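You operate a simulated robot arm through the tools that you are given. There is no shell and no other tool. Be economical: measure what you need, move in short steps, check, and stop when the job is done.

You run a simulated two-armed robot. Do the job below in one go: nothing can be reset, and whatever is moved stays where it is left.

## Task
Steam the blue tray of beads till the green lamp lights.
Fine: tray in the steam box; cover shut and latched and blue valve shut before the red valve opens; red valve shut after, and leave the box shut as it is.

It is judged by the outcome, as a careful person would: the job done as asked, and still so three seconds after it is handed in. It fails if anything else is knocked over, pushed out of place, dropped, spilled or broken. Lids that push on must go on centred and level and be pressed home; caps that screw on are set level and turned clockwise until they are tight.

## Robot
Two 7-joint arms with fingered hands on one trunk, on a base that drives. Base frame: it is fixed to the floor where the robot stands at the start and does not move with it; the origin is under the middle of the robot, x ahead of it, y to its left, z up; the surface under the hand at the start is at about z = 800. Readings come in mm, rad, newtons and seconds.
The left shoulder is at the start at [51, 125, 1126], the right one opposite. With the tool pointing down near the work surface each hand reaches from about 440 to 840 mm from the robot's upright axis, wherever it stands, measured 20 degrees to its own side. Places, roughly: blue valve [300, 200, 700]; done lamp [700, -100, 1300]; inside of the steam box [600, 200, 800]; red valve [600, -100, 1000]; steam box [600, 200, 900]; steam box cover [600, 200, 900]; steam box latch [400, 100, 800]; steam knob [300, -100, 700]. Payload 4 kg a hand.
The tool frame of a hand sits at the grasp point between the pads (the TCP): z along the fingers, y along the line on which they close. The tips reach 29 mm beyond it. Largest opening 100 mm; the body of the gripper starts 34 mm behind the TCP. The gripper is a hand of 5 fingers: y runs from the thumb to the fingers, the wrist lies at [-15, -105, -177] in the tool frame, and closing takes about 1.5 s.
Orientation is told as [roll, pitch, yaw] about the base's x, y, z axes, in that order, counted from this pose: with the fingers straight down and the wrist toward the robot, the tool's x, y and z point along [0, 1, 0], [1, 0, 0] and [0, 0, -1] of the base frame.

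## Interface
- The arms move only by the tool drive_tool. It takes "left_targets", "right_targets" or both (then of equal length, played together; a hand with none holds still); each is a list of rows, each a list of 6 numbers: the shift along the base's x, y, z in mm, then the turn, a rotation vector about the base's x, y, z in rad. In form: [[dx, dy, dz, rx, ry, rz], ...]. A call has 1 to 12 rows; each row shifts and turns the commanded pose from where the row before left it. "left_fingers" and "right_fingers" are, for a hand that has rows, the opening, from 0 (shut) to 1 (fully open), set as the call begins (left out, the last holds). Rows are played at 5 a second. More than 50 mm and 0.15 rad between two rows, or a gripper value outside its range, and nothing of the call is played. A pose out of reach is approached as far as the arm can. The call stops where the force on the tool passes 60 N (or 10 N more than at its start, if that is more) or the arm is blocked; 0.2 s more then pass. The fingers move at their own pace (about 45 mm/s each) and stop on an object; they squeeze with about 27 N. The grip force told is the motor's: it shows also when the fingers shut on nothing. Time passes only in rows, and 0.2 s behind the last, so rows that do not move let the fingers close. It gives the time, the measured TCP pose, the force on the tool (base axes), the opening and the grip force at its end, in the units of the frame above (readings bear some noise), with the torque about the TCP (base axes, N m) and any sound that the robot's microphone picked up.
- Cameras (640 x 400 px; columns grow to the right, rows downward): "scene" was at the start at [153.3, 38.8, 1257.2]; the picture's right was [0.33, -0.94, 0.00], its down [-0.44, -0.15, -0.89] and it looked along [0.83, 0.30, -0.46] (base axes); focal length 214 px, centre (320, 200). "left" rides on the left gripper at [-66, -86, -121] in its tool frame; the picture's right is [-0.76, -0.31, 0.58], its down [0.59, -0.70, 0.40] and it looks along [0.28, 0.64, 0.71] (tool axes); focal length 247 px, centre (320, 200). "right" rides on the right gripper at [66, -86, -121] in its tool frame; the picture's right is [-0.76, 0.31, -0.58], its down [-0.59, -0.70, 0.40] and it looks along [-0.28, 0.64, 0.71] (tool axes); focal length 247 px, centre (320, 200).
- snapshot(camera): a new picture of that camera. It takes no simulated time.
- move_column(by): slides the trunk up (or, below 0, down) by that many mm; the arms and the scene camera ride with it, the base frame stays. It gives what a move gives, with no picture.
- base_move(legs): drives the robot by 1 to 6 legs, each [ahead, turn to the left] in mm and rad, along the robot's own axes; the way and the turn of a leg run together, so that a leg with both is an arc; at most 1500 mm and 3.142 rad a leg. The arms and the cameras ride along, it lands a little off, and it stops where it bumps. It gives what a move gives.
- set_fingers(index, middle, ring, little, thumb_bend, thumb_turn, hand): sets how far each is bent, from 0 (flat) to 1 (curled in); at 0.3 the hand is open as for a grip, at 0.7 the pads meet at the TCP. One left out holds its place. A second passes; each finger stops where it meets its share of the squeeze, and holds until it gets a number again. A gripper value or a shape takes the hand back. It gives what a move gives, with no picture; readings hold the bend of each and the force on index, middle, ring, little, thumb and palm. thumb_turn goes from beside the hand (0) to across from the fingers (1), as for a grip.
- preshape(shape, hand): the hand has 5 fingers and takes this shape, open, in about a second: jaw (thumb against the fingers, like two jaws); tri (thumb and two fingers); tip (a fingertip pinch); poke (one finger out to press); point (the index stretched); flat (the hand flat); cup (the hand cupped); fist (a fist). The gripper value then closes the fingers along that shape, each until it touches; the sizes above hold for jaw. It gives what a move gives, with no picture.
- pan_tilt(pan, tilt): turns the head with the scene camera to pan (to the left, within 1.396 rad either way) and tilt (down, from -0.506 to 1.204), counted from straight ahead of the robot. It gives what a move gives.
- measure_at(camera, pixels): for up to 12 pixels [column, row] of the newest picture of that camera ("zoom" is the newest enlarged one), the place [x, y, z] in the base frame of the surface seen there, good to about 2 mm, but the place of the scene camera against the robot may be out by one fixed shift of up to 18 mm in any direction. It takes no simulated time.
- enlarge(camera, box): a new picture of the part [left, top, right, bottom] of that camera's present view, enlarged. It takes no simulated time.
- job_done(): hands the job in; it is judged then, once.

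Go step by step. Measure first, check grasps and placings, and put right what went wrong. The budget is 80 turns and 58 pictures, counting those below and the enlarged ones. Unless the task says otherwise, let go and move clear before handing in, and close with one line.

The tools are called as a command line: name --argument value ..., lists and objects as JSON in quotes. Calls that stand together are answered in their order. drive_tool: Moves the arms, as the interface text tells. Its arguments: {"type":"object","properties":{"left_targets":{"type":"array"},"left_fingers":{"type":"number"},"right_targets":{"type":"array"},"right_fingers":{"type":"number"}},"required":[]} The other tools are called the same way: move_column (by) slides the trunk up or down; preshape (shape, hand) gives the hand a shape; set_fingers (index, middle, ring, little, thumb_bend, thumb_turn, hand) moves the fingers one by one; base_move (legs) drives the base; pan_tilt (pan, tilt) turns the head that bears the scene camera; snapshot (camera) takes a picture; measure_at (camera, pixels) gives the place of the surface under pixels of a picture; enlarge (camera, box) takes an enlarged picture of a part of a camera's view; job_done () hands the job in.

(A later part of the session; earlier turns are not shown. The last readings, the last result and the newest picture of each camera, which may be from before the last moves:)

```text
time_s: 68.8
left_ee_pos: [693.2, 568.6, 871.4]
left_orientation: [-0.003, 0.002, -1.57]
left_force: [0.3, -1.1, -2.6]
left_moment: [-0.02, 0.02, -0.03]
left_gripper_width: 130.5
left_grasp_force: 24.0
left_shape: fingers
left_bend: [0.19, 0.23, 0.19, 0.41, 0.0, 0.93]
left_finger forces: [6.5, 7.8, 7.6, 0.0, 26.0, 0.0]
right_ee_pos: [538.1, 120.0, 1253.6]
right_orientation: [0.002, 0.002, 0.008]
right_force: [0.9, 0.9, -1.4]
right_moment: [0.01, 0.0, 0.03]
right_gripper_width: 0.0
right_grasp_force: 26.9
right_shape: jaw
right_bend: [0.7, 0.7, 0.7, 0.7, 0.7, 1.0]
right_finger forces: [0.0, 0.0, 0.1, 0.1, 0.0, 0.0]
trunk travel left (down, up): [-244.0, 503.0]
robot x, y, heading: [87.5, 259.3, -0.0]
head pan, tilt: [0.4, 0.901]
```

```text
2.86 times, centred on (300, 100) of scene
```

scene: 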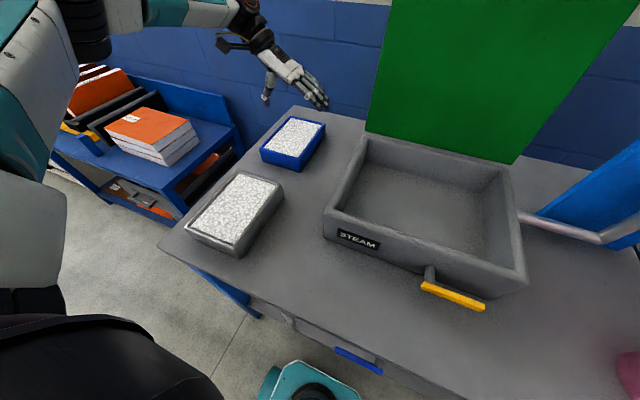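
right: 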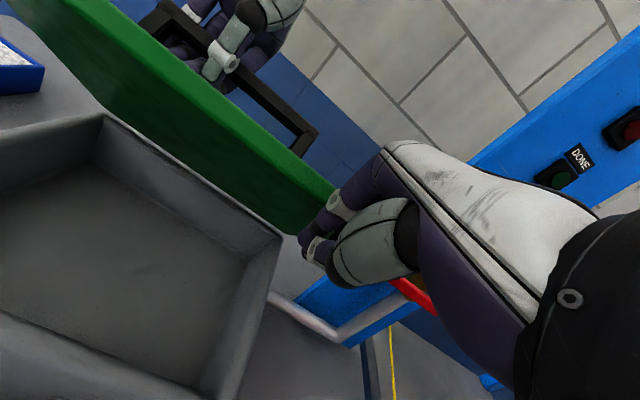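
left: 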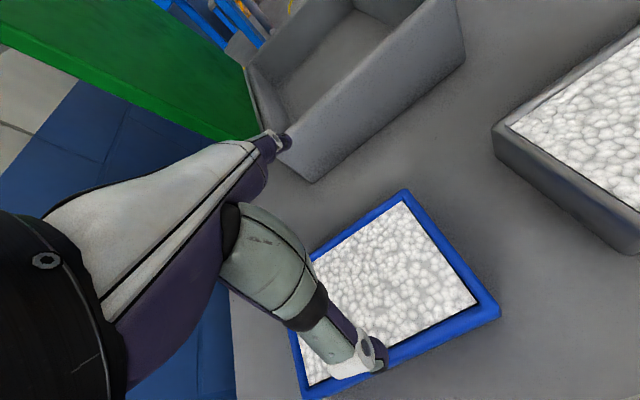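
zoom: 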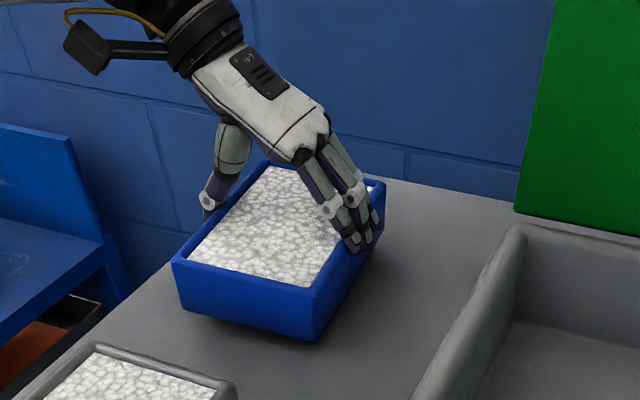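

The tray is off the table (shadow under it), light (~2.6 N), and the grip is steady. I'll raise it well above the box rim and clear the right arm out of the way.

move_column --by 60

drive_tool --left_targets '[[-5, 0, 10, 0, 0, 0], [-10, 0, 15, 0, 0, 0], [-12, 0, 15, 0, 0, 0], [-14, 0, 15, 0, 0, 0], [-15, 0, 10, 0, 0, 0], [-15, 0, 0, 0, 0, 0], [-15, 0, 0, 0, 0, 0], [-15, 0, 0, 0, 0, 0], [-15, 0, 0, 0, 0, 0]]' --right_targets '[[-20, -20, 0, 0, 0, 0], [-20, -20, 0, 0, 0, 0], [-20, -20, 0, 0, 0, 0], [-20, -20, 0, 0, 0, 0], [-20, -20, 0, 0, 0, 0], [-20, -20, 0, 0, 0, 0], [-20, -20, 0, 0, 0, 0], [-10, -20, 0, 0, 0, 0], [-10, -20, 0, 0, 0, 0]]'

snapshot --camera "scene"

```text
time_s: 69.8
left_ee_pos: [692.4, 569.2, 931.3]
left_orientation: [-0.002, -0.002, -1.571]
left_force: [-0.4, -0.2, -2.7]
left_moment: [0.0, 0.0, 0.02]
left_gripper_width: 130.3
left_grasp_force: 23.6
left_shape: fingers
left_bend: [0.19, 0.23, 0.19, 0.41, 0.0, 0.93]
left_finger forces: [6.5, 7.9, 7.6, 0.0, 26.0, 0.0]
right_ee_pos: [538.9, 119.8, 1313.8]
right_orientation: [-0.001, 0.003, 0.007]
right_force: [0.2, 0.2, 0.3]
right_moment: [0.0, -0.01, 0.0]
right_gripper_width: 0.0
right_grasp_force: 26.7
right_shape: jaw
right_bend: [0.7, 0.7, 0.7, 0.7, 0.7, 1.0]
right_finger forces: [0.0, 0.0, 0.0, 0.0, 0.0, 0.1]
trunk travel left (down, up): [-304.0, 443.0]
robot x, y, heading: [89.8, 261.5, 0.002]
head pan, tilt: [0.4, 0.901]
```

```text
time_s: 71.8
left_ee_pos: [576.4, 568.6, 998.2]
left_orientation: [0.0, 0.0, -1.569]
left_force: [0.8, 1.0, -2.6]
left_moment: [0.02, 0.0, -0.02]
left_gripper_width: 130.2
left_grasp_force: 23.7
left_shape: fingers
left_bend: [0.19, 0.23, 0.19, 0.41, 0.0, 0.93]
left_finger forces: [6.3, 7.9, 7.5, 0.0, 25.7, 0.0]
right_ee_pos: [379.3, -59.8, 1312.2]
right_orientation: [0.002, -0.002, 0.007]
right_force: [0.1, -0.5, 0.3]
right_moment: [-0.02, -0.02, -0.03]
right_gripper_width: 0.1
right_grasp_force: 26.9
right_shape: jaw
right_bend: [0.7, 0.7, 0.7, 0.7, 0.7, 1.0]
right_finger forces: [0.0, 0.1, 0.1, 0.0, 0.1, 0.1]
trunk travel left (down, up): [-304.0, 443.0]
robot x, y, heading: [84.6, 259.0, -0.002]
head pan, tilt: [0.4, 0.901]
```

```text
13 pictures are left
```

scene: 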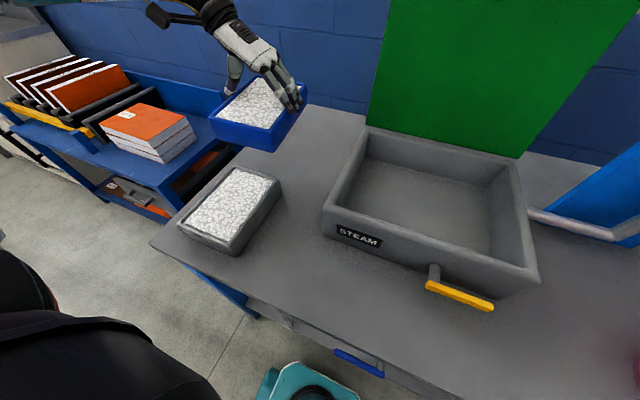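

The tray is held firmly and level. I'll measure its corners relative to the hand before moving over the box.

measure_at --camera "scene" --pixels '[[212, 117], [268, 131], [302, 108], [240, 125], [265, 150], [330, 204], [352, 215], [537, 271], [512, 164], [360, 135], [375, 212], [505, 260]]'

drive_tool --left_targets '[[0, -25, 0, 0, 0, 0], [0, -33, 0, 0, 0, 0], [0, -33, 0, 0, 0, 0], [0, -33, 0, 0, 0, 0], [0, -33, 0, 0, 0, 0], [0, -33, 0, 0, 0, 0], [0, -33, 0, 0, 0, 0], [0, -33, 0, 0, 0, 0], [0, -33, 0, 0, 0, 0], [0, -33, 0, 0, 0, 0], [0, -33, 0, 0, 0, 0], [0, -18, 0, 0, 0, 0]]'

snapshot --camera "scene"

```text
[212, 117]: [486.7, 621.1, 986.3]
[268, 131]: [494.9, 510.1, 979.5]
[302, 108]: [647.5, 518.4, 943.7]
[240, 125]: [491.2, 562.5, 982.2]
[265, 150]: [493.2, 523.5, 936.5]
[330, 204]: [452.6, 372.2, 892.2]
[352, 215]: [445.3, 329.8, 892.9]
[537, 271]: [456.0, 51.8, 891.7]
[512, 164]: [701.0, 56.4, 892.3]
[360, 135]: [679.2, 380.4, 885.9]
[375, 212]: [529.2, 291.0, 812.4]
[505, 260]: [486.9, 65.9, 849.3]
```

```text
time_s: 74.4
left_ee_pos: [563.2, 230.4, 998.5]
left_orientation: [0.0, 0.001, -1.569]
left_force: [0.2, -0.3, -2.3]
left_moment: [-0.03, 0.05, -0.03]
left_gripper_width: 129.8
left_grasp_force: 23.4
left_shape: fingers
left_bend: [0.19, 0.23, 0.2, 0.41, 0.0, 0.93]
left_finger forces: [6.0, 8.2, 7.4, 0.0, 24.5, 0.0]
left hand out of reach, approached as far as the arm can: row 11, 12
right_ee_pos: [379.5, -58.0, 1313.0]
right_orientation: [0.003, 0.001, 0.008]
right_force: [-0.2, 0.1, 0.6]
right_moment: [-0.01, 0.02, -0.01]
right_gripper_width: 0.1
right_grasp_force: 27.1
right_shape: jaw
right_bend: [0.7, 0.7, 0.7, 0.7, 0.7, 1.0]
right_finger forces: [0.0, 0.0, 0.0, 0.1, 0.0, 0.0]
trunk travel left (down, up): [-304.0, 443.0]
robot x, y, heading: [86.4, 259.6, 0.004]
head pan, tilt: [0.4, 0.901]
```

```text
12 pictures are left
```

scene: 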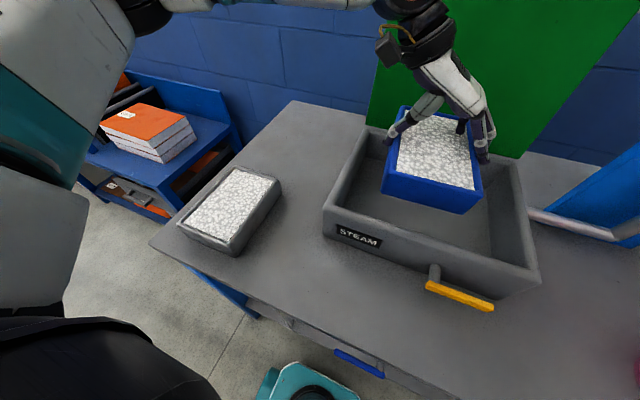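

The arm stopped at (563, 230), but this is already over the interior. I'll measure tray edges against the box rim from this picture.

measure_at --camera "scene" --pixels '[[384, 178], [475, 193], [430, 187], [385, 192], [476, 211], [401, 108], [335, 207], [470, 250], [480, 240], [350, 185], [518, 200], [345, 207]]'

drive_tool --left_targets '[[5, 0, 0, 0, 0, 0], [6, 0, 0, 0, 0, 0]]'

```text
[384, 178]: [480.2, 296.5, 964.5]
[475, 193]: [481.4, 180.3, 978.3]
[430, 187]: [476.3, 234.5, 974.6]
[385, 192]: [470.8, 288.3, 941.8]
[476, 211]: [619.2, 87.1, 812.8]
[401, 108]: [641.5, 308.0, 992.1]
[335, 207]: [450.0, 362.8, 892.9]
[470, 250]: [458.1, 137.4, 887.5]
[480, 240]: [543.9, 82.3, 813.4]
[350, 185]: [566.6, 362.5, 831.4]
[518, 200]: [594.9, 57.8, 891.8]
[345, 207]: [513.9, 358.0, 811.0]
```

```text
time_s: 75.0
left_ee_pos: [571.6, 235.7, 998.5]
left_orientation: [0.003, -0.001, -1.572]
left_force: [-0.1, -0.2, -3.1]
left_moment: [0.01, 0.0, 0.01]
left_gripper_width: 130.0
left_grasp_force: 23.1
left_shape: fingers
left_bend: [0.19, 0.23, 0.2, 0.41, 0.0, 0.93]
left_finger forces: [6.1, 8.2, 7.3, 0.1, 24.4, 0.1]
left hand out of reach, approached as far as the arm can: row 2
right_ee_pos: [380.0, -57.7, 1313.1]
right_orientation: [0.001, 0.001, 0.009]
right_force: [0.5, 0.1, 1.4]
right_moment: [0.0, -0.02, 0.0]
right_gripper_width: 0.0
right_grasp_force: 27.2
right_shape: jaw
right_bend: [0.7, 0.7, 0.7, 0.7, 0.7, 1.0]
right_finger forces: [0.1, 0.1, 0.0, 0.0, 0.0, 0.0]
trunk travel left (down, up): [-304.0, 443.0]
robot x, y, heading: [87.0, 263.4, 0.0]
head pan, tilt: [0.4, 0.901]
```

The tray spans x 488–668 and y 186–302, well inside the box opening. I'll lower it with the trunk.

move_column --by -100

snapshot --camera "scene"

```text
time_s: 76.3
left_ee_pos: [571.1, 234.9, 900.6]
left_orientation: [0.001, -0.001, -1.571]
left_force: [-0.2, 0.1, -2.4]
left_moment: [0.05, 0.01, -0.01]
left_gripper_width: 130.0
left_grasp_force: 23.2
left_shape: fingers
left_bend: [0.19, 0.23, 0.2, 0.41, 0.0, 0.93]
left_finger forces: [6.2, 8.2, 7.2, 0.0, 24.4, 0.0]
right_ee_pos: [424.0, -58.3, 1188.8]
right_orientation: [0.003, 0.094, 0.007]
right_force: [-0.6, 0.5, 0.2]
right_moment: [-0.01, -0.03, 0.0]
right_gripper_width: 0.2
right_grasp_force: 27.1
right_shape: jaw
right_bend: [0.7, 0.7, 0.7, 0.7, 0.7, 1.0]
right_finger forces: [0.0, 0.0, 0.0, 0.1, 0.0, 0.0]
trunk travel left (down, up): [-204.0, 543.0]
robot x, y, heading: [85.3, 260.7, -0.002]
head pan, tilt: [0.4, 0.901]
```

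```text
11 pictures are left
```

scene: 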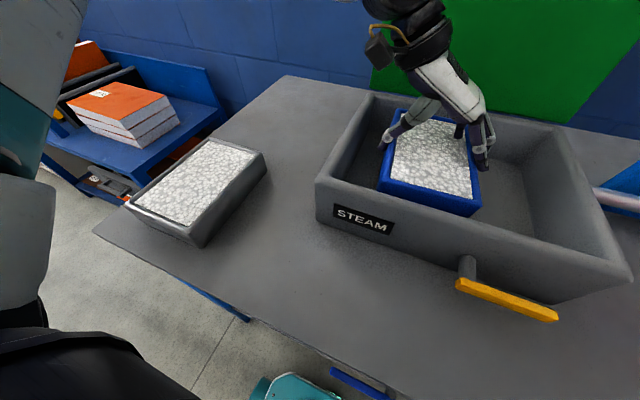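

Going in cleanly. I'll lower 20 mm, then a few more until contact.

move_column --by -20

move_column --by -5

```text
time_s: 77.0
left_ee_pos: [571.7, 235.6, 879.2]
left_orientation: [0.002, -0.001, -1.571]
left_force: [-0.2, -0.3, -2.5]
left_moment: [-0.03, 0.03, 0.03]
left_gripper_width: 129.8
left_grasp_force: 22.8
left_shape: fingers
left_bend: [0.19, 0.23, 0.2, 0.41, 0.0, 0.93]
left_finger forces: [6.1, 8.3, 7.5, 0.1, 24.0, 0.0]
right_ee_pos: [433.6, -57.4, 1163.5]
right_orientation: [0.007, 0.105, 0.009]
right_force: [0.2, 0.5, 0.7]
right_moment: [0.0, -0.01, 0.03]
right_gripper_width: 0.0
right_grasp_force: 27.0
right_shape: jaw
right_bend: [0.7, 0.7, 0.7, 0.7, 0.7, 1.0]
right_finger forces: [0.1, 0.1, 0.1, 0.0, 0.1, 0.0]
trunk travel left (down, up): [-184.0, 563.0]
robot x, y, heading: [86.2, 257.9, 0.005]
head pan, tilt: [0.4, 0.901]
```

```text
time_s: 77.5
left_ee_pos: [572.6, 235.0, 877.3]
left_orientation: [0.006, -0.003, -1.57]
left_force: [0.6, 2.9, 11.5]
left_moment: [-0.77, -0.04, -0.05]
left_gripper_width: 130.5
left_grasp_force: 26.3
left_shape: fingers
left_bend: [0.18, 0.23, 0.2, 0.41, 0.0, 0.93]
left_finger forces: [8.6, 9.6, 8.4, 0.1, 26.0, 0.0]
right_ee_pos: [433.2, -56.1, 1157.4]
right_orientation: [0.008, 0.106, 0.011]
right_force: [-0.3, -0.1, 0.4]
right_moment: [-0.02, 0.01, -0.02]
right_gripper_width: 0.1
right_grasp_force: 26.6
right_shape: jaw
right_bend: [0.7, 0.7, 0.7, 0.7, 0.7, 1.0]
right_finger forces: [0.1, 0.0, 0.1, 0.0, 0.0, 0.0]
trunk travel left (down, up): [-179.0, 568.0]
robot x, y, heading: [87.1, 258.9, 0.001]
head pan, tilt: [0.4, 0.901]
```

It's on the box floor (11.5 N). I'll open the fingers, ease off the thumb, and lift out.

set_fingers --hand "left" --index 0 --middle 0 --ring 0 --little 0 --thumb_bend 0

drive_tool --left_targets '[[0, 5, 2, 0, 0, 0], [0, 5, 3, 0, 0, 0]]'

move_column --by 150

snapshot --camera "scene"

```text
time_s: 78.5
left_ee_pos: [572.2, 236.1, 874.4]
left_orientation: [0.0, -0.002, -1.571]
left_force: [-0.5, 0.8, -1.1]
left_moment: [-0.02, -0.04, 0.02]
left_gripper_width: 147.5
left_grasp_force: 0.6
left_shape: fingers
left_bend: [0.0, 0.0, 0.0, 0.0, 0.0, 0.96]
left_finger forces: [0.0, 0.0, 0.0, 0.0, 0.8, 0.0]
right_ee_pos: [435.2, -57.5, 1156.4]
right_orientation: [0.007, 0.106, 0.01]
right_force: [0.4, 0.2, -0.8]
right_moment: [-0.03, 0.0, 0.02]
right_gripper_width: 0.2
right_grasp_force: 27.2
right_shape: jaw
right_bend: [0.7, 0.7, 0.7, 0.7, 0.7, 1.0]
right_finger forces: [0.0, 0.1, 0.0, 0.0, 0.0, 0.0]
trunk travel left (down, up): [-179.0, 568.0]
robot x, y, heading: [88.9, 262.7, -0.0]
head pan, tilt: [0.4, 0.901]
```

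```text
time_s: 79.1
left_ee_pos: [571.6, 245.7, 879.4]
left_orientation: [0.0, 0.001, -1.572]
left_force: [-0.5, -0.4, 0.1]
left_moment: [0.0, 0.0, -0.02]
left_gripper_width: 147.3
left_grasp_force: 0.1
left_shape: fingers
left_bend: [0.0, 0.0, 0.0, 0.0, 0.0, 0.96]
left_finger forces: [0.0, 0.1, 0.0, 0.0, 0.0, 0.0]
right_ee_pos: [434.6, -56.9, 1157.5]
right_orientation: [0.007, 0.105, 0.01]
right_force: [-0.1, -1.0, 0.3]
right_moment: [-0.01, 0.0, 0.0]
right_gripper_width: 0.0
right_grasp_force: 27.1
right_shape: jaw
right_bend: [0.7, 0.7, 0.7, 0.7, 0.7, 1.0]
right_finger forces: [0.0, 0.0, 0.0, 0.0, 0.0, 0.0]
trunk travel left (down, up): [-179.0, 568.0]
robot x, y, heading: [86.9, 260.5, -0.0]
head pan, tilt: [0.4, 0.901]
```

```text
time_s: 80.9
left_ee_pos: [572.5, 246.1, 1028.7]
left_orientation: [-0.002, 0.001, -1.571]
left_force: [0.4, 0.6, -0.4]
left_moment: [-0.02, 0.01, 0.02]
left_gripper_width: 147.2
left_grasp_force: 0.1
left_shape: fingers
left_bend: [0.0, 0.0, 0.0, 0.0, 0.0, 0.96]
left_finger forces: [0.0, 0.0, 0.0, 0.0, 0.1, 0.1]
right_ee_pos: [434.7, -58.1, 1306.8]
right_orientation: [0.005, 0.106, 0.009]
right_force: [0.2, 0.4, 0.6]
right_moment: [0.0, 0.01, 0.0]
right_gripper_width: 0.2
right_grasp_force: 27.2
right_shape: jaw
right_bend: [0.7, 0.7, 0.7, 0.7, 0.7, 1.0]
right_finger forces: [0.1, 0.0, 0.0, 0.0, 0.0, 0.0]
trunk travel left (down, up): [-329.0, 418.0]
robot x, y, heading: [87.7, 260.5, -0.003]
head pan, tilt: [0.4, 0.901]
```

```text
10 pictures are left
```

scene: 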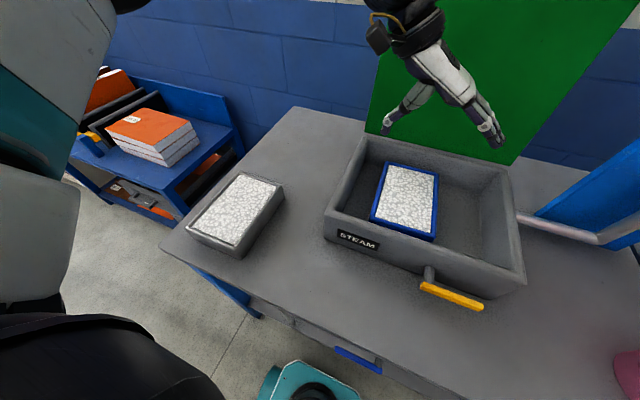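

The blue tray sits inside the box. Now to close the cover: I'll turn the left hand to face the lid's underside as a catcher, and bring the right hand high to reach over behind the lid.

drive_tool --left_targets '[[0, 5, 10, 0, 0, 0.143], [0, 5, 10, 0, 0, 0.143], [0, 5, 10, 0, 0, 0.143], [0, 5, 10, 0, 0, 0.143], [0, 5, 10, 0, 0, 0.143], [0, 5, 10, 0, 0, 0.143], [0, 5, 5, 0, 0, 0.143], [0, 5, 5, 0, 0, 0.143], [0, 5, 0, 0, 0, 0.143], [0, 5, 0, 0, 0, 0.143], [0, 5, 0, 0, 0, 0.143]]' --right_targets '[[18.6, 13.5, 4, 0, -0.0096, 0], [18.6, 13.5, 4, 0, -0.0096, 0], [18.6, 13.5, 4, 0, -0.0096, 0], [18.6, 13.5, 4, 0, -0.0096, 0], [18.6, 13.5, 4, 0, -0.0096, 0], [18.6, 13.5, 4, 0, -0.0096, 0], [18.6, 13.5, 4, 0, -0.0096, 0], [18.6, 13.5, 4, 0, -0.0096, 0], [18.6, 13.5, 4, 0, -0.0096, 0], [18.6, 13.5, 4, 0, -0.0096, 0], [18.6, 13.5, 4, 0, -0.0096, 0]]' --left_fingers 0

pan_tilt --pan 0.0 --tilt 0.4

snapshot --camera "scene"

```text
time_s: 83.3
left_ee_pos: [571.9, 302.6, 1099.5]
left_orientation: [-0.001, 0.002, 0.007]
left_force: [0.7, 0.6, 0.1]
left_moment: [-0.03, 0.01, 0.01]
left_gripper_width: 0.2
left_grasp_force: 27.1
left_shape: jaw
left_bend: [0.7, 0.7, 0.7, 0.7, 0.7, 1.0]
left_finger forces: [0.1, 0.0, 0.0, 0.1, 0.0, 0.0]
right_ee_pos: [641.3, 93.5, 1350.9]
right_orientation: [0.006, -0.001, 0.01]
right_force: [0.1, -0.2, 0.1]
right_moment: [0.04, 0.04, 0.03]
right_gripper_width: 0.0
right_grasp_force: 27.0
right_shape: jaw
right_bend: [0.7, 0.7, 0.7, 0.7, 0.7, 1.0]
right_finger forces: [0.0, 0.0, 0.1, 0.1, 0.0, 0.1]
trunk travel left (down, up): [-329.0, 418.0]
robot x, y, heading: [86.6, 262.5, 0.001]
head pan, tilt: [0.4, 0.901]
```

```text
time_s: 84.2
left_ee_pos: [573.1, 300.6, 1099.9]
left_orientation: [0.002, 0.001, 0.001]
left_force: [-0.2, -0.3, -0.2]
left_moment: [0.0, 0.02, -0.05]
left_gripper_width: 0.0
left_grasp_force: 26.3
left_shape: jaw
left_bend: [0.7, 0.7, 0.7, 0.7, 0.7, 1.0]
left_finger forces: [0.0, 0.1, 0.0, 0.0, 0.0, 0.1]
right_ee_pos: [639.0, 92.1, 1351.7]
right_orientation: [0.007, -0.001, 0.01]
right_force: [-0.9, -0.4, 0.5]
right_moment: [-0.01, 0.01, -0.05]
right_gripper_width: 0.2
right_grasp_force: 27.1
right_shape: jaw
right_bend: [0.7, 0.7, 0.7, 0.7, 0.7, 1.0]
right_finger forces: [0.0, 0.1, 0.0, 0.0, 0.0, 0.0]
trunk travel left (down, up): [-329.0, 418.0]
robot x, y, heading: [89.1, 263.0, -0.001]
head pan, tilt: [0.0, 0.4]
```

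```text
9 pictures are left
```

scene: 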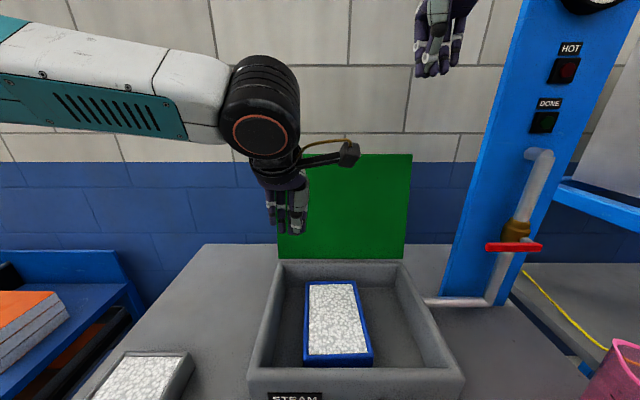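

I'll measure the lid's pose.

measure_at --camera "scene" --pixels '[[330, 157], [395, 157], [395, 180], [395, 245], [305, 360], [360, 355], [312, 288]]'

drive_tool --right_targets '[[35, 0, 0, 0, 0, 0], [35, 0, 0, 0, 0, 0], [35, 0, 0, 0, 0, 0], [35, 0, 0, 0, 0, 0], [30, 0, 0, 0, 0, 0]]'

```text
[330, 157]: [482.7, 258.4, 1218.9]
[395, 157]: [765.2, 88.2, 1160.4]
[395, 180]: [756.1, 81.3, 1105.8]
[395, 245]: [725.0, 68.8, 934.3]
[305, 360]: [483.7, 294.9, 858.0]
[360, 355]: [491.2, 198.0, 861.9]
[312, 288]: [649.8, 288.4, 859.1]
```

```text
time_s: 85.4
left_ee_pos: [571.4, 299.8, 1099.1]
left_orientation: [0.003, -0.001, 0.001]
left_force: [0.1, 0.2, -0.8]
left_moment: [0.0, 0.02, -0.01]
left_gripper_width: 0.0
left_grasp_force: 26.9
left_shape: jaw
left_bend: [0.7, 0.7, 0.7, 0.7, 0.7, 1.0]
left_finger forces: [0.0, 0.1, 0.1, 0.0, 0.1, 0.0]
right_ee_pos: [774.5, 88.9, 1349.4]
right_orientation: [0.003, -0.001, 0.009]
right_force: [0.0, -1.0, 0.5]
right_moment: [0.02, 0.01, -0.01]
right_gripper_width: 0.1
right_grasp_force: 26.9
right_shape: jaw
right_bend: [0.7, 0.7, 0.7, 0.7, 0.7, 1.0]
right_finger forces: [0.0, 0.0, 0.0, 0.1, 0.0, 0.0]
right hand out of reach, approached as far as the arm can: row 4, 5
trunk travel left (down, up): [-329.0, 418.0]
robot x, y, heading: [87.8, 263.0, -0.001]
head pan, tilt: [0.0, 0.4]
```

The lid's top edge is at about x 760–785, z 1170. I'll open the right hand and lower it so thumb and fingers straddle that top edge.

drive_tool --right_targets '[[0, -4, 0, 0, 0, 0], [0, -3, 0, 0, 0, 0], [0, 0, 0, 0, 0, 0], [0, 0, 0, 0, 0, 0], [0, 0, 0, 0, 0, 0], [0, 0, 0, 0, 0, 0], [0, 0, -40, 0, 0, 0], [0, 0, -40, 0, 0, 0], [0, 0, -40, 0, 0, 0], [0, 0, -30, 0, 0, 0]]' --right_fingers 1

snapshot --camera "right"

```text
time_s: 87.6
left_ee_pos: [571.2, 300.6, 1098.9]
left_orientation: [0.001, 0.002, 0.001]
left_force: [0.2, 0.1, -0.3]
left_moment: [0.0, 0.02, -0.02]
left_gripper_width: 0.0
left_grasp_force: 26.8
left_shape: jaw
left_bend: [0.7, 0.7, 0.7, 0.7, 0.7, 1.0]
left_finger forces: [0.0, 0.1, 0.0, 0.0, 0.0, 0.0]
right_ee_pos: [774.6, 82.1, 1198.8]
right_orientation: [0.007, -0.003, 0.01]
right_force: [1.0, 0.4, 0.6]
right_moment: [0.01, -0.01, 0.01]
right_gripper_width: 99.6
right_grasp_force: 0.1
right_shape: jaw
right_bend: [0.3, 0.3, 0.3, 0.3, 0.3, 0.98]
right_finger forces: [0.1, 0.0, 0.0, 0.1, 0.1, 0.0]
trunk travel left (down, up): [-329.0, 418.0]
robot x, y, heading: [84.9, 261.5, 0.001]
head pan, tilt: [0.0, 0.4]
```

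```text
8 pictures are left
```

right: 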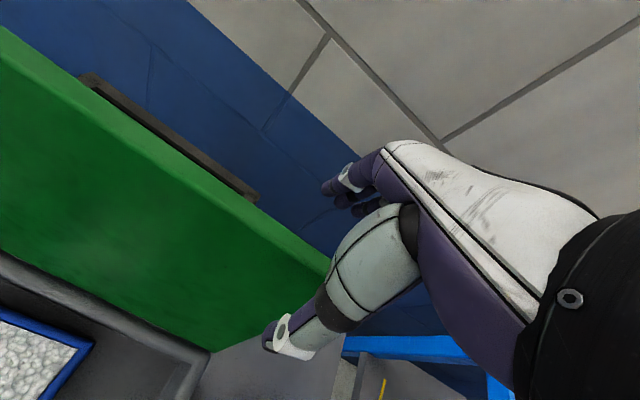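

The thumb is in front of the lid and the fingers behind. I'll lower 32 mm and close on the edge.

drive_tool --right_targets '[[0, 0, -16, 0, 0, 0], [0, 0, -16, 0, 0, 0], [0, 0, 0, 0, 0, 0]]'

drive_tool --right_targets '[[0, 0, 0, 0, 0, 0], [0, 0, 0, 0, 0, 0], [0, 0, 0, 0, 0, 0], [0, 0, 0, 0, 0, 0], [0, 0, 0, 0, 0, 0], [0, 0, 0, 0, 0, 0], [0, 0, 0, 0, 0, 0]]' --right_fingers 0

```text
time_s: 88.4
left_ee_pos: [571.5, 301.0, 1099.8]
left_orientation: [0.001, 0.001, 0.002]
left_force: [-0.1, -0.7, 0.8]
left_moment: [-0.04, 0.04, 0.02]
left_gripper_width: 0.0
left_grasp_force: 27.0
left_shape: jaw
left_bend: [0.7, 0.7, 0.7, 0.7, 0.7, 1.0]
left_finger forces: [0.0, 0.0, 0.0, 0.0, 0.0, 0.0]
right_ee_pos: [774.1, 81.4, 1167.0]
right_orientation: [0.005, 0.001, 0.01]
right_force: [-0.1, -0.5, 0.2]
right_moment: [-0.01, 0.02, 0.02]
right_gripper_width: 100.1
right_grasp_force: 0.0
right_shape: jaw
right_bend: [0.3, 0.3, 0.3, 0.3, 0.3, 0.98]
right_finger forces: [0.0, 0.0, 0.1, 0.0, 0.1, 0.0]
trunk travel left (down, up): [-329.0, 418.0]
robot x, y, heading: [87.4, 259.4, -0.002]
head pan, tilt: [0.0, 0.4]
```

```text
time_s: 90.0
left_ee_pos: [571.6, 300.7, 1098.5]
left_orientation: [0.002, 0.001, 0.002]
left_force: [0.4, 0.6, 0.7]
left_moment: [-0.01, 0.02, -0.04]
left_gripper_width: 0.0
left_grasp_force: 26.8
left_shape: jaw
left_bend: [0.7, 0.7, 0.7, 0.7, 0.7, 1.0]
left_finger forces: [0.0, 0.0, 0.1, 0.0, 0.0, 0.0]
right_ee_pos: [773.0, 82.8, 1166.3]
right_orientation: [0.006, 0.001, 0.01]
right_force: [0.0, 0.2, -0.7]
right_moment: [0.02, 0.21, 0.16]
right_gripper_width: 13.8
right_grasp_force: 27.1
right_shape: jaw
right_bend: [0.7, 0.7, 0.7, 0.7, 0.45, 1.0]
right_finger forces: [12.8, 7.1, 3.2, 1.7, 24.6, 0.0]
trunk travel left (down, up): [-329.0, 418.0]
robot x, y, heading: [86.8, 260.1, -0.004]
head pan, tilt: [0.0, 0.4]
```

The edge is gripped. I'll swing the lid forward along its arc toward the left hand.

drive_tool --right_targets '[[-26.5, 0, 5.4, 0, -0.1, 0], [-26.9, 0, 2.7, 0, -0.1, 0], [-27.1, 0, 0, 0, -0.1, 0], [-27, 0, -2.8, 0, -0.1, 0], [-26.5, 0, -5.4, 0, -0.1, 0], [-25.9, 0, -7.9, 0, -0.1, 0], [-24.9, 0, -10.6, 0, -0.1, 0]]'

```text
time_s: 91.5
left_ee_pos: [563.1, 300.3, 1093.4]
left_orientation: [0.008, 0.024, -0.011]
left_force: [-31.4, 6.5, -4.4]
left_moment: [-0.49, -1.67, 0.57]
left_gripper_width: 0.2
left_grasp_force: 27.1
left_shape: jaw
left_bend: [0.7, 0.7, 0.7, 0.7, 0.7, 1.0]
left_finger forces: [0.0, 30.6, 0.1, 0.0, 0.0, 0.0]
right_ee_pos: [609.5, 82.0, 1155.6]
right_orientation: [0.0, -0.646, 0.004]
right_force: [31.0, 5.7, -4.1]
right_moment: [-0.05, 0.55, 0.44]
right_gripper_width: 15.5
right_grasp_force: 27.6
right_shape: jaw
right_bend: [0.64, 0.69, 0.67, 0.62, 0.75, 1.0]
right_finger forces: [27.0, 10.1, 7.2, 6.5, 24.4, 0.0]
trunk travel left (down, up): [-329.0, 418.0]
robot x, y, heading: [84.1, 262.8, 0.001]
head pan, tilt: [0.0, 0.4]
stopped in row 7 (right hand): the force on the tool passed its limit at 74 N (the readings are from after the stop); the commanded pose is now the measured one
```

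The lid now presses on the left hand. I'll ease the left off slightly, open the right hand and withdraw it up and back.

drive_tool --left_targets '[[-5, 0, 0, 0, 0, 0], [-4, 0, 0, 0, 0, 0], [0, 0, 0, 0, 0, 0], [0, 0, 0, 0, 0, 0], [0, 0, 0, 0, 0, 0], [0, 0, 0, 0, 0, 0], [0, 0, 0, 0, 0, 0], [0, 0, 0, 0, 0, 0], [0, 0, 0, 0, 0, 0], [0, 0, 0, 0, 0, 0], [0, 0, 0, 0, 0, 0]]' --right_targets '[[0, 0, 0, 0, 0, 0], [0, 0, 0, 0, 0, 0], [0, 0, 0, 0, 0, 0], [0, 0, 0, 0, 0, 0], [0, 0, 0, 0, 0, 0], [0, 0, 0, 0, 0, 0], [-15, 0, 20, 0, 0, 0], [-15, 0, 20, 0, 0, 0], [-18, 0, 25, 0, 0, 0], [-18, 0, 25, 0, 0.05, 0], [-20, 0, 30, 0, 0.05, 0]]' --right_fingers 1

drive_tool --right_targets '[[-20, -20, 15, 0, 0.1, 0], [-20, -20, 15, 0, 0.1, 0], [-20, -25, 10, 0, 0.1, 0], [-20, -25, 0, 0, 0.1, 0], [-10, -25, 0, 0, 0.1, 0]]'

snapshot --camera "scene"

```text
time_s: 93.9
left_ee_pos: [556.7, 301.3, 1095.3]
left_orientation: [0.004, 0.013, -0.007]
left_force: [1.0, 0.6, -0.4]
left_moment: [0.0, -0.02, -0.01]
left_gripper_width: 0.0
left_grasp_force: 27.3
left_shape: jaw
left_bend: [0.7, 0.7, 0.7, 0.7, 0.7, 1.0]
left_finger forces: [0.0, 0.0, 0.1, 0.1, 0.1, 0.0]
right_ee_pos: [520.1, 80.5, 1275.3]
right_orientation: [0.002, -0.55, 0.004]
right_force: [0.4, 0.6, -0.4]
right_moment: [-0.05, 0.01, -0.01]
right_gripper_width: 99.9
right_grasp_force: 0.0
right_shape: jaw
right_bend: [0.3, 0.3, 0.3, 0.3, 0.3, 0.98]
right_finger forces: [0.1, 0.0, 0.0, 0.0, 0.0, 0.0]
trunk travel left (down, up): [-329.0, 418.0]
robot x, y, heading: [88.5, 260.2, 0.001]
head pan, tilt: [0.0, 0.4]
```

```text
time_s: 95.1
left_ee_pos: [555.0, 299.1, 1095.4]
left_orientation: [0.008, 0.016, -0.009]
left_force: [-0.2, 0.0, -0.1]
left_moment: [0.02, 0.0, 0.0]
left_gripper_width: 0.0
left_grasp_force: 27.4
left_shape: jaw
left_bend: [0.7, 0.7, 0.7, 0.7, 0.7, 1.0]
left_finger forces: [0.0, 0.0, 0.1, 0.0, 0.1, 0.0]
right_ee_pos: [431.2, -34.4, 1316.3]
right_orientation: [0.006, -0.05, 0.003]
right_force: [0.4, -0.1, -0.1]
right_moment: [0.02, 0.02, 0.0]
right_gripper_width: 100.1
right_grasp_force: 0.1
right_shape: jaw
right_bend: [0.3, 0.3, 0.3, 0.3, 0.3, 0.98]
right_finger forces: [0.0, 0.0, 0.0, 0.0, 0.1, 0.0]
trunk travel left (down, up): [-329.0, 418.0]
robot x, y, heading: [90.8, 259.9, -0.0]
head pan, tilt: [0.0, 0.4]
```

```text
7 pictures are left
```

scene: 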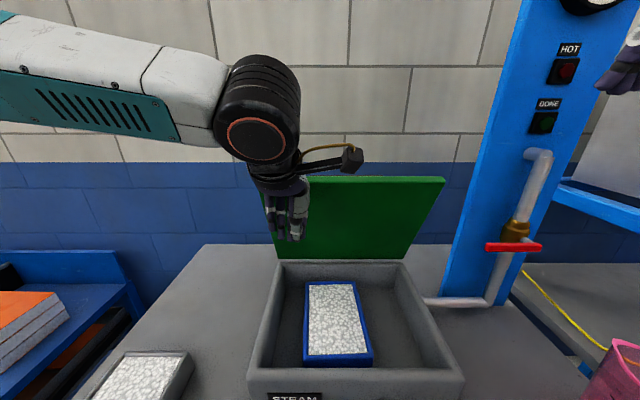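

The left hand feels no load, so the hinge has friction and the lid stays put. I'll withdraw the left hand, back the base up 90 mm, and then push the lid down from above.

drive_tool --left_targets '[[-40, 0, 0, 0, 0, 0], [-40, 10, 15, 0, 0, 0], [-30, 20, 30, 0, 0, 0], [0, 25, 40, 0, 0, 0], [0, 25, 40, 0, 0, 0], [0, 20, 30, 0, 0, 0]]' --right_targets '[[0, 0, 0, 0, 0, 0], [0, 0, 0, 0, 0, 0], [0, 0, 0, 0, 0, 0], [0, 0, 0, 0, 0, 0], [0, 0, 0, 0, 0, 0], [0, 0, 0, 0, 0, 0]]' --right_fingers 0

base_move --legs '[[-90, 0]]'

drive_tool --right_targets '[[40, 20, 0, 0, 0, 0], [40, 20, 0, 0, 0, 0], [40, 20, 0, 0, 0, 0], [40, 20, 0, 0, 0, 0], [40, 20, 0, 0, 0, 0], [40, 20, 0, 0, 0, 0], [40, 14, 0, 0, 0, 0], [20, 0, 0, 0, 0, 0]]'

```text
time_s: 96.5
left_ee_pos: [446.3, 400.7, 1251.9]
left_orientation: [0.007, 0.014, -0.011]
left_force: [0.0, -0.9, 0.5]
left_moment: [0.02, -0.02, 0.01]
left_gripper_width: 0.0
left_grasp_force: 27.2
left_shape: jaw
left_bend: [0.7, 0.7, 0.7, 0.7, 0.7, 1.0]
left_finger forces: [0.1, 0.0, 0.1, 0.0, 0.0, 0.0]
right_ee_pos: [430.7, -34.2, 1317.2]
right_orientation: [0.006, -0.05, 0.004]
right_force: [0.1, -0.2, 0.3]
right_moment: [-0.01, -0.01, 0.01]
right_gripper_width: 0.2
right_grasp_force: 9.3
right_shape: jaw
right_bend: [0.7, 0.7, 0.7, 0.7, 0.7, 1.0]
right_finger forces: [0.0, 0.0, 0.1, 0.0, 0.0, 0.0]
trunk travel left (down, up): [-329.0, 418.0]
robot x, y, heading: [87.3, 261.1, -0.001]
head pan, tilt: [0.0, 0.4]
```

```text
time_s: 97.6
left_ee_pos: [357.5, 399.7, 1252.7]
left_orientation: [0.007, 0.015, -0.009]
left_force: [-0.4, 0.1, 0.1]
left_moment: [-0.02, -0.03, -0.01]
left_gripper_width: 0.0
left_grasp_force: 27.0
left_shape: jaw
left_bend: [0.7, 0.7, 0.7, 0.7, 0.7, 1.0]
left_finger forces: [0.1, 0.0, 0.0, 0.0, 0.1, 0.0]
right_ee_pos: [342.1, -35.4, 1317.0]
right_orientation: [0.007, -0.051, 0.001]
right_force: [0.3, -0.1, -0.5]
right_moment: [-0.02, -0.02, 0.0]
right_gripper_width: 0.0
right_grasp_force: 26.6
right_shape: jaw
right_bend: [0.7, 0.7, 0.7, 0.7, 0.7, 1.0]
right_finger forces: [0.1, 0.0, 0.0, 0.0, 0.0, 0.0]
trunk travel left (down, up): [-329.0, 418.0]
robot x, y, heading: [-0.1, 258.7, -0.003]
head pan, tilt: [0.0, 0.4]
```

```text
time_s: 99.4
left_ee_pos: [356.2, 399.5, 1251.6]
left_orientation: [0.008, 0.014, -0.008]
left_force: [-0.2, -0.1, -0.4]
left_moment: [0.01, 0.01, -0.04]
left_gripper_width: 0.1
left_grasp_force: 26.8
left_shape: jaw
left_bend: [0.7, 0.7, 0.7, 0.7, 0.7, 1.0]
left_finger forces: [0.0, 0.0, 0.1, 0.0, 0.1, 0.1]
right_ee_pos: [644.6, 99.0, 1317.3]
right_orientation: [0.005, -0.051, 0.003]
right_force: [0.3, 0.4, -0.4]
right_moment: [-0.03, 0.01, -0.05]
right_gripper_width: 0.0
right_grasp_force: 27.1
right_shape: jaw
right_bend: [0.7, 0.7, 0.7, 0.7, 0.7, 1.0]
right_finger forces: [0.1, 0.0, 0.0, 0.1, 0.0, 0.0]
trunk travel left (down, up): [-329.0, 418.0]
robot x, y, heading: [-1.2, 263.5, 0.002]
head pan, tilt: [0.0, 0.4]
```

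Now I'll lower the right hand behind the lid at y≈80 (clear of the handle post), then sweep the lid down along its arc.

drive_tool --right_targets '[[22, -9, 0, 0, 0.025, 0], [23, -10, 0, 0, 0.025, 0], [0, 0, -44, 0, 0, 0], [0, 0, -44, 0, 0, 0], [0, 0, -44, 0, 0, 0], [0, 0, -44, 0, 0, 0], [-20, 0, 0, 0, 0, 0], [-21, 0, 0, 0, 0, 0]]'

drive_tool --right_targets '[[-24, 0, -11, 0, 0, 0], [-25, 0, -12, 0, 0, 0], [-19, 0, -13, 0, 0, 0], [-19, 0, -14, 0, 0, 0], [-16, 0, -17, 0, 0, 0], [-16, 0, -17, 0, 0, 0]]'

snapshot --camera "scene"

```text
time_s: 101.2
left_ee_pos: [356.9, 399.2, 1251.2]
left_orientation: [0.007, 0.012, -0.008]
left_force: [-0.4, 1.2, 0.6]
left_moment: [0.0, -0.01, -0.01]
left_gripper_width: 0.0
left_grasp_force: 27.0
left_shape: jaw
left_bend: [0.7, 0.7, 0.7, 0.7, 0.7, 1.0]
left_finger forces: [0.1, 0.0, 0.1, 0.0, 0.0, 0.0]
right_ee_pos: [646.6, 81.0, 1140.8]
right_orientation: [0.005, -0.001, 0.002]
right_force: [0.4, -0.8, 1.1]
right_moment: [0.02, 0.05, 0.06]
right_gripper_width: 0.3
right_grasp_force: 27.3
right_shape: jaw
right_bend: [0.7, 0.7, 0.7, 0.7, 0.7, 1.0]
right_finger forces: [0.1, 0.0, 0.1, 0.0, 0.8, 0.0]
trunk travel left (down, up): [-329.0, 418.0]
robot x, y, heading: [-2.2, 263.9, 0.002]
head pan, tilt: [0.0, 0.4]
```

```text
time_s: 102.6
left_ee_pos: [356.2, 398.5, 1252.2]
left_orientation: [0.008, 0.015, -0.009]
left_force: [0.2, 0.8, -0.1]
left_moment: [-0.01, -0.01, 0.01]
left_gripper_width: 0.0
left_grasp_force: 26.9
left_shape: jaw
left_bend: [0.7, 0.7, 0.7, 0.7, 0.7, 1.0]
left_finger forces: [0.1, 0.0, 0.0, 0.0, 0.1, 0.0]
right_ee_pos: [526.9, 78.9, 1057.3]
right_orientation: [0.005, 0.0, 0.001]
right_force: [0.0, 0.6, 0.4]
right_moment: [-0.02, -0.01, 0.02]
right_gripper_width: 0.1
right_grasp_force: 26.4
right_shape: jaw
right_bend: [0.7, 0.7, 0.7, 0.7, 0.7, 1.0]
right_finger forces: [0.0, 0.0, 0.0, 0.1, 0.1, 0.1]
trunk travel left (down, up): [-329.0, 418.0]
robot x, y, heading: [-0.4, 262.7, -0.002]
head pan, tilt: [0.0, 0.4]
```

```text
6 pictures are left
```

scene: 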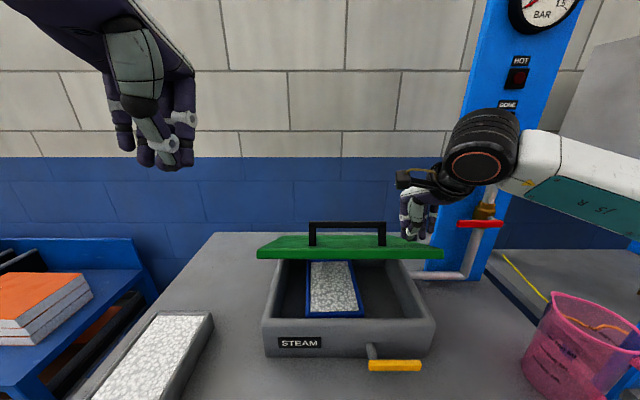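

The lid follows well. I'll continue down to shut and press lightly.

drive_tool --right_targets '[[-11, 0, -20, 0, 0, 0], [-11, 0, -20, 0, 0, 0], [-7, 0, -15, 0, 0, 0], [-6, 0, -15, 0, 0, 0], [-3, 0, -12, 0, 0, 0], [-2, 0, -12, 0, 0, 0], [0, 0, -7, 0, 0, 0], [0, 0, -6, 0, 0, 0]]'

```text
time_s: 104.4
left_ee_pos: [356.9, 398.9, 1251.2]
left_orientation: [0.008, 0.013, -0.01]
left_force: [-0.6, -0.1, -0.1]
left_moment: [0.04, -0.02, 0.0]
left_gripper_width: 0.0
left_grasp_force: 26.5
left_shape: jaw
left_bend: [0.7, 0.7, 0.7, 0.7, 0.7, 1.0]
left_finger forces: [0.0, 0.0, 0.0, 0.1, 0.0, 0.0]
right_ee_pos: [486.8, 80.2, 950.2]
right_orientation: [0.005, -0.003, 0.001]
right_force: [0.1, -0.4, 4.4]
right_moment: [0.0, 0.02, -0.01]
right_gripper_width: 0.0
right_grasp_force: 26.9
right_shape: jaw
right_bend: [0.7, 0.7, 0.7, 0.7, 0.7, 1.0]
right_finger forces: [0.0, 0.1, 0.1, 0.0, 0.0, 0.0]
trunk travel left (down, up): [-329.0, 418.0]
robot x, y, heading: [-1.9, 259.4, -0.001]
head pan, tilt: [0.0, 0.4]
```

The lid is back at its shut height (tips at z≈921, 4 N). I'll lift off, back the base up 230 mm so both latch and blue valve are in comfortable reach, and take a picture.

drive_tool --right_targets '[[0, 0, -2, 0, 0, 0], [0, 0, 40, 0, 0, 0], [0, 0, 45, 0, 0, 0], [0, 0, 45, 0, 0, 0]]'

base_move --legs '[[-230, 0]]'

pan_tilt --pan -0.1 --tilt 0.75

snapshot --camera "scene"

```text
time_s: 105.4
left_ee_pos: [356.1, 400.0, 1251.6]
left_orientation: [0.008, 0.013, -0.01]
left_force: [0.1, -0.2, -0.5]
left_moment: [-0.01, 0.02, -0.01]
left_gripper_width: 0.3
left_grasp_force: 27.0
left_shape: jaw
left_bend: [0.7, 0.7, 0.7, 0.7, 0.7, 1.0]
left_finger forces: [0.0, 0.0, 0.0, 0.0, 0.0, 0.0]
right_ee_pos: [487.1, 79.4, 1078.2]
right_orientation: [0.006, 0.001, 0.004]
right_force: [0.0, -0.1, 0.4]
right_moment: [0.0, -0.02, -0.01]
right_gripper_width: 0.0
right_grasp_force: 26.3
right_shape: jaw
right_bend: [0.7, 0.7, 0.7, 0.7, 0.7, 1.0]
right_finger forces: [0.0, 0.1, 0.0, 0.0, 0.0, 0.1]
trunk travel left (down, up): [-329.0, 418.0]
robot x, y, heading: [-2.5, 263.5, -0.002]
head pan, tilt: [0.0, 0.4]
```

```text
time_s: 107.2
left_ee_pos: [130.3, 399.1, 1251.5]
left_orientation: [0.008, 0.012, -0.011]
left_force: [-0.3, -0.4, 0.4]
left_moment: [0.01, 0.0, -0.02]
left_gripper_width: 0.0
left_grasp_force: 26.9
left_shape: jaw
left_bend: [0.7, 0.7, 0.7, 0.7, 0.7, 1.0]
left_finger forces: [0.1, 0.1, 0.0, 0.0, 0.0, 0.0]
right_ee_pos: [261.2, 79.1, 1077.7]
right_orientation: [0.005, -0.002, 0.001]
right_force: [-1.0, -0.5, 0.5]
right_moment: [0.02, -0.01, 0.02]
right_gripper_width: 0.1
right_grasp_force: 26.9
right_shape: jaw
right_bend: [0.7, 0.7, 0.7, 0.7, 0.7, 1.0]
right_finger forces: [0.0, 0.1, 0.0, 0.1, 0.1, 0.1]
trunk travel left (down, up): [-329.0, 418.0]
robot x, y, heading: [-228.8, 259.8, -0.005]
head pan, tilt: [0.0, 0.4]
```

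```text
time_s: 108.0
left_ee_pos: [130.9, 399.3, 1252.0]
left_orientation: [0.006, 0.013, -0.011]
left_force: [0.0, 0.1, 0.4]
left_moment: [0.04, 0.0, 0.01]
left_gripper_width: 0.1
left_grasp_force: 27.3
left_shape: jaw
left_bend: [0.7, 0.7, 0.7, 0.7, 0.7, 1.0]
left_finger forces: [0.0, 0.0, 0.0, 0.1, 0.1, 0.0]
right_ee_pos: [260.9, 79.5, 1076.6]
right_orientation: [0.006, 0.001, 0.001]
right_force: [0.0, -0.4, 0.5]
right_moment: [0.01, -0.01, -0.02]
right_gripper_width: 0.2
right_grasp_force: 26.9
right_shape: jaw
right_bend: [0.7, 0.7, 0.7, 0.7, 0.7, 1.0]
right_finger forces: [0.0, 0.1, 0.1, 0.0, 0.1, 0.0]
trunk travel left (down, up): [-329.0, 418.0]
robot x, y, heading: [-228.8, 258.7, -0.005]
head pan, tilt: [-0.099, 0.75]
```

```text
5 pictures are left
```

scene: 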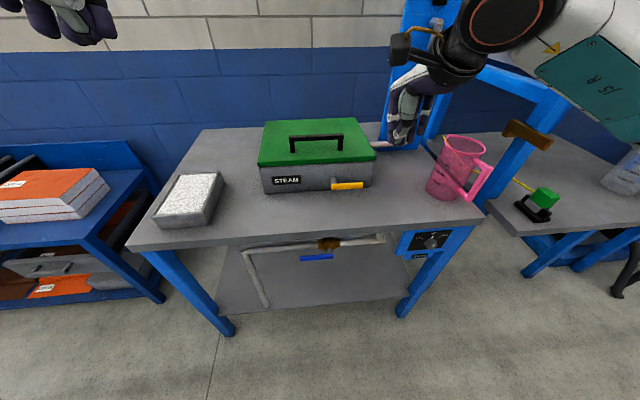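

The lid is shut and the blue valve's lever lies along its pipe (open). I'll measure the latch and the blue lever.

measure_at --camera "scene" --pixels '[[334, 185], [347, 185], [360, 184], [331, 179], [302, 258], [316, 257], [331, 256], [329, 243], [268, 165], [290, 240], [340, 150]]'

drive_tool --right_targets '[[30, 5, -20, 0, -0.14, 0], [30, 5, -30, 0, -0.14, 0], [20, 5, -35, 0, -0.14, 0], [0, 5, -35, 0, -0.14, 0], [0, 0, -35, 0, -0.14, 0]]'

```text
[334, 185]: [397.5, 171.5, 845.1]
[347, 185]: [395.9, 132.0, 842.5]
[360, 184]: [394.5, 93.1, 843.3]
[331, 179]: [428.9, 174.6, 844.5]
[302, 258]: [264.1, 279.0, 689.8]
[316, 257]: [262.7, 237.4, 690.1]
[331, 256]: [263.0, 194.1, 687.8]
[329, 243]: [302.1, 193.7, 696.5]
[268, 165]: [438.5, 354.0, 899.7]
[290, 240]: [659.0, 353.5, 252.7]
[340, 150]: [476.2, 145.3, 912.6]
```

```text
time_s: 109.2
left_ee_pos: [131.7, 399.9, 1251.5]
left_orientation: [0.007, 0.013, -0.011]
left_force: [-0.2, -0.5, 0.5]
left_moment: [0.02, -0.01, -0.03]
left_gripper_width: 0.0
left_grasp_force: 27.0
left_shape: jaw
left_bend: [0.7, 0.7, 0.7, 0.7, 0.7, 1.0]
left_finger forces: [0.0, 0.0, 0.1, 0.0, 0.0, 0.1]
right_ee_pos: [341.2, 96.0, 981.3]
right_orientation: [0.006, -0.467, 0.001]
right_force: [0.1, -0.3, 1.1]
right_moment: [-0.02, -0.01, 0.03]
right_gripper_width: 0.0
right_grasp_force: 27.0
right_shape: jaw
right_bend: [0.7, 0.7, 0.7, 0.7, 0.7, 1.0]
right_finger forces: [0.0, 0.0, 0.0, 0.0, 0.0, 0.1]
right hand out of reach, approached as far as the arm can: row 4, 5
trunk travel left (down, up): [-329.0, 418.0]
robot x, y, heading: [-230.3, 263.9, 0.002]
head pan, tilt: [-0.099, 0.75]
```

Latch bar: pivot y≈168, z≈853, free end y≈85, x≈395. The table leaves no room below, so it must swing up. I'll straighten the right hand, part-open, and straddle the bar near its free end.

drive_tool --right_targets '[[13, 1, 0, 0, 0.117, 0], [14, 1, 0, 0, 0.117, 0], [14, 1, 0, 0, 0.117, 0], [14, 1, 0, 0, 0.116, 0], [0, 0, -30, 0, 0, 0], [0, 0, -30, 0, 0, 0], [0, 0, -30, 0, 0, 0], [0, 0, -20, 0, 0, 0], [0, 0, -16, 0, 0, 0]]' --right_fingers 0.4

drive_tool --right_targets '[[0, 0, 0, 0, 0, 0], [0, 0, 0, 0, 0, 0], [0, 0, 0, 0, 0, 0], [0, 0, 0, 0, 0, 0]]' --right_fingers 0

enlarge --camera "scene" --box '[250, 110, 410, 270]'

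```text
time_s: 110.8
left_ee_pos: [124.6, 399.1, 1252.6]
left_orientation: [0.007, 0.011, -0.008]
left_force: [1.4, -0.6, 0.7]
left_moment: [-0.03, 0.0, 0.02]
left_gripper_width: 0.0
left_grasp_force: 27.1
left_shape: jaw
left_bend: [0.7, 0.7, 0.7, 0.7, 0.7, 1.0]
left_finger forces: [0.0, 0.0, 0.0, 0.0, 0.0, 0.0]
right_ee_pos: [396.6, 103.9, 915.6]
right_orientation: [0.014, -0.038, 0.006]
right_force: [-35.4, -4.1, 29.1]
right_moment: [-0.51, -1.24, -0.76]
right_gripper_width: 34.7
right_grasp_force: 0.0
right_shape: jaw
right_bend: [0.45, 0.78, 0.76, 0.52, 0.41, 1.0]
right_finger forces: [0.8, 27.8, 15.7, 0.1, 0.1, 0.1]
trunk travel left (down, up): [-329.0, 418.0]
robot x, y, heading: [-227.9, 263.6, -0.0]
head pan, tilt: [-0.099, 0.75]
stopped in row 8 (right hand): the force on the tool passed its limit at 72 N (the readings are from after the stop); the commanded pose is now the measured one
```

```text
time_s: 111.8
left_ee_pos: [125.0, 400.5, 1252.6]
left_orientation: [0.006, 0.009, -0.01]
left_force: [0.6, -0.3, 0.1]
left_moment: [0.01, -0.03, 0.0]
left_gripper_width: 0.1
left_grasp_force: 27.1
left_shape: jaw
left_bend: [0.7, 0.7, 0.7, 0.7, 0.7, 1.0]
left_finger forces: [0.0, 0.1, 0.0, 0.0, 0.0, 0.1]
right_ee_pos: [398.2, 102.4, 912.1]
right_orientation: [0.017, -0.034, 0.006]
right_force: [-12.7, 1.6, 31.5]
right_moment: [-0.4, -1.23, -0.04]
right_gripper_width: 0.0
right_grasp_force: 27.1
right_shape: jaw
right_bend: [0.7, 0.73, 0.72, 0.7, 0.7, 1.0]
right_finger forces: [0.1, 33.6, 0.0, 0.1, 0.1, 0.0]
trunk travel left (down, up): [-329.0, 418.0]
robot x, y, heading: [-231.5, 260.2, -0.0]
head pan, tilt: [-0.099, 0.75]
```

```text
2.50 times, centred on (330, 190) of scene
```

zoom: 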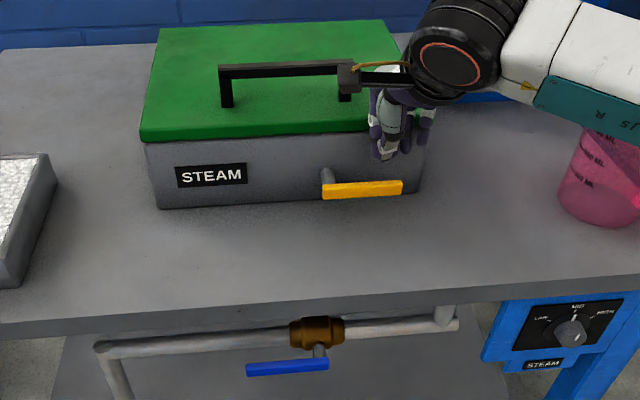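

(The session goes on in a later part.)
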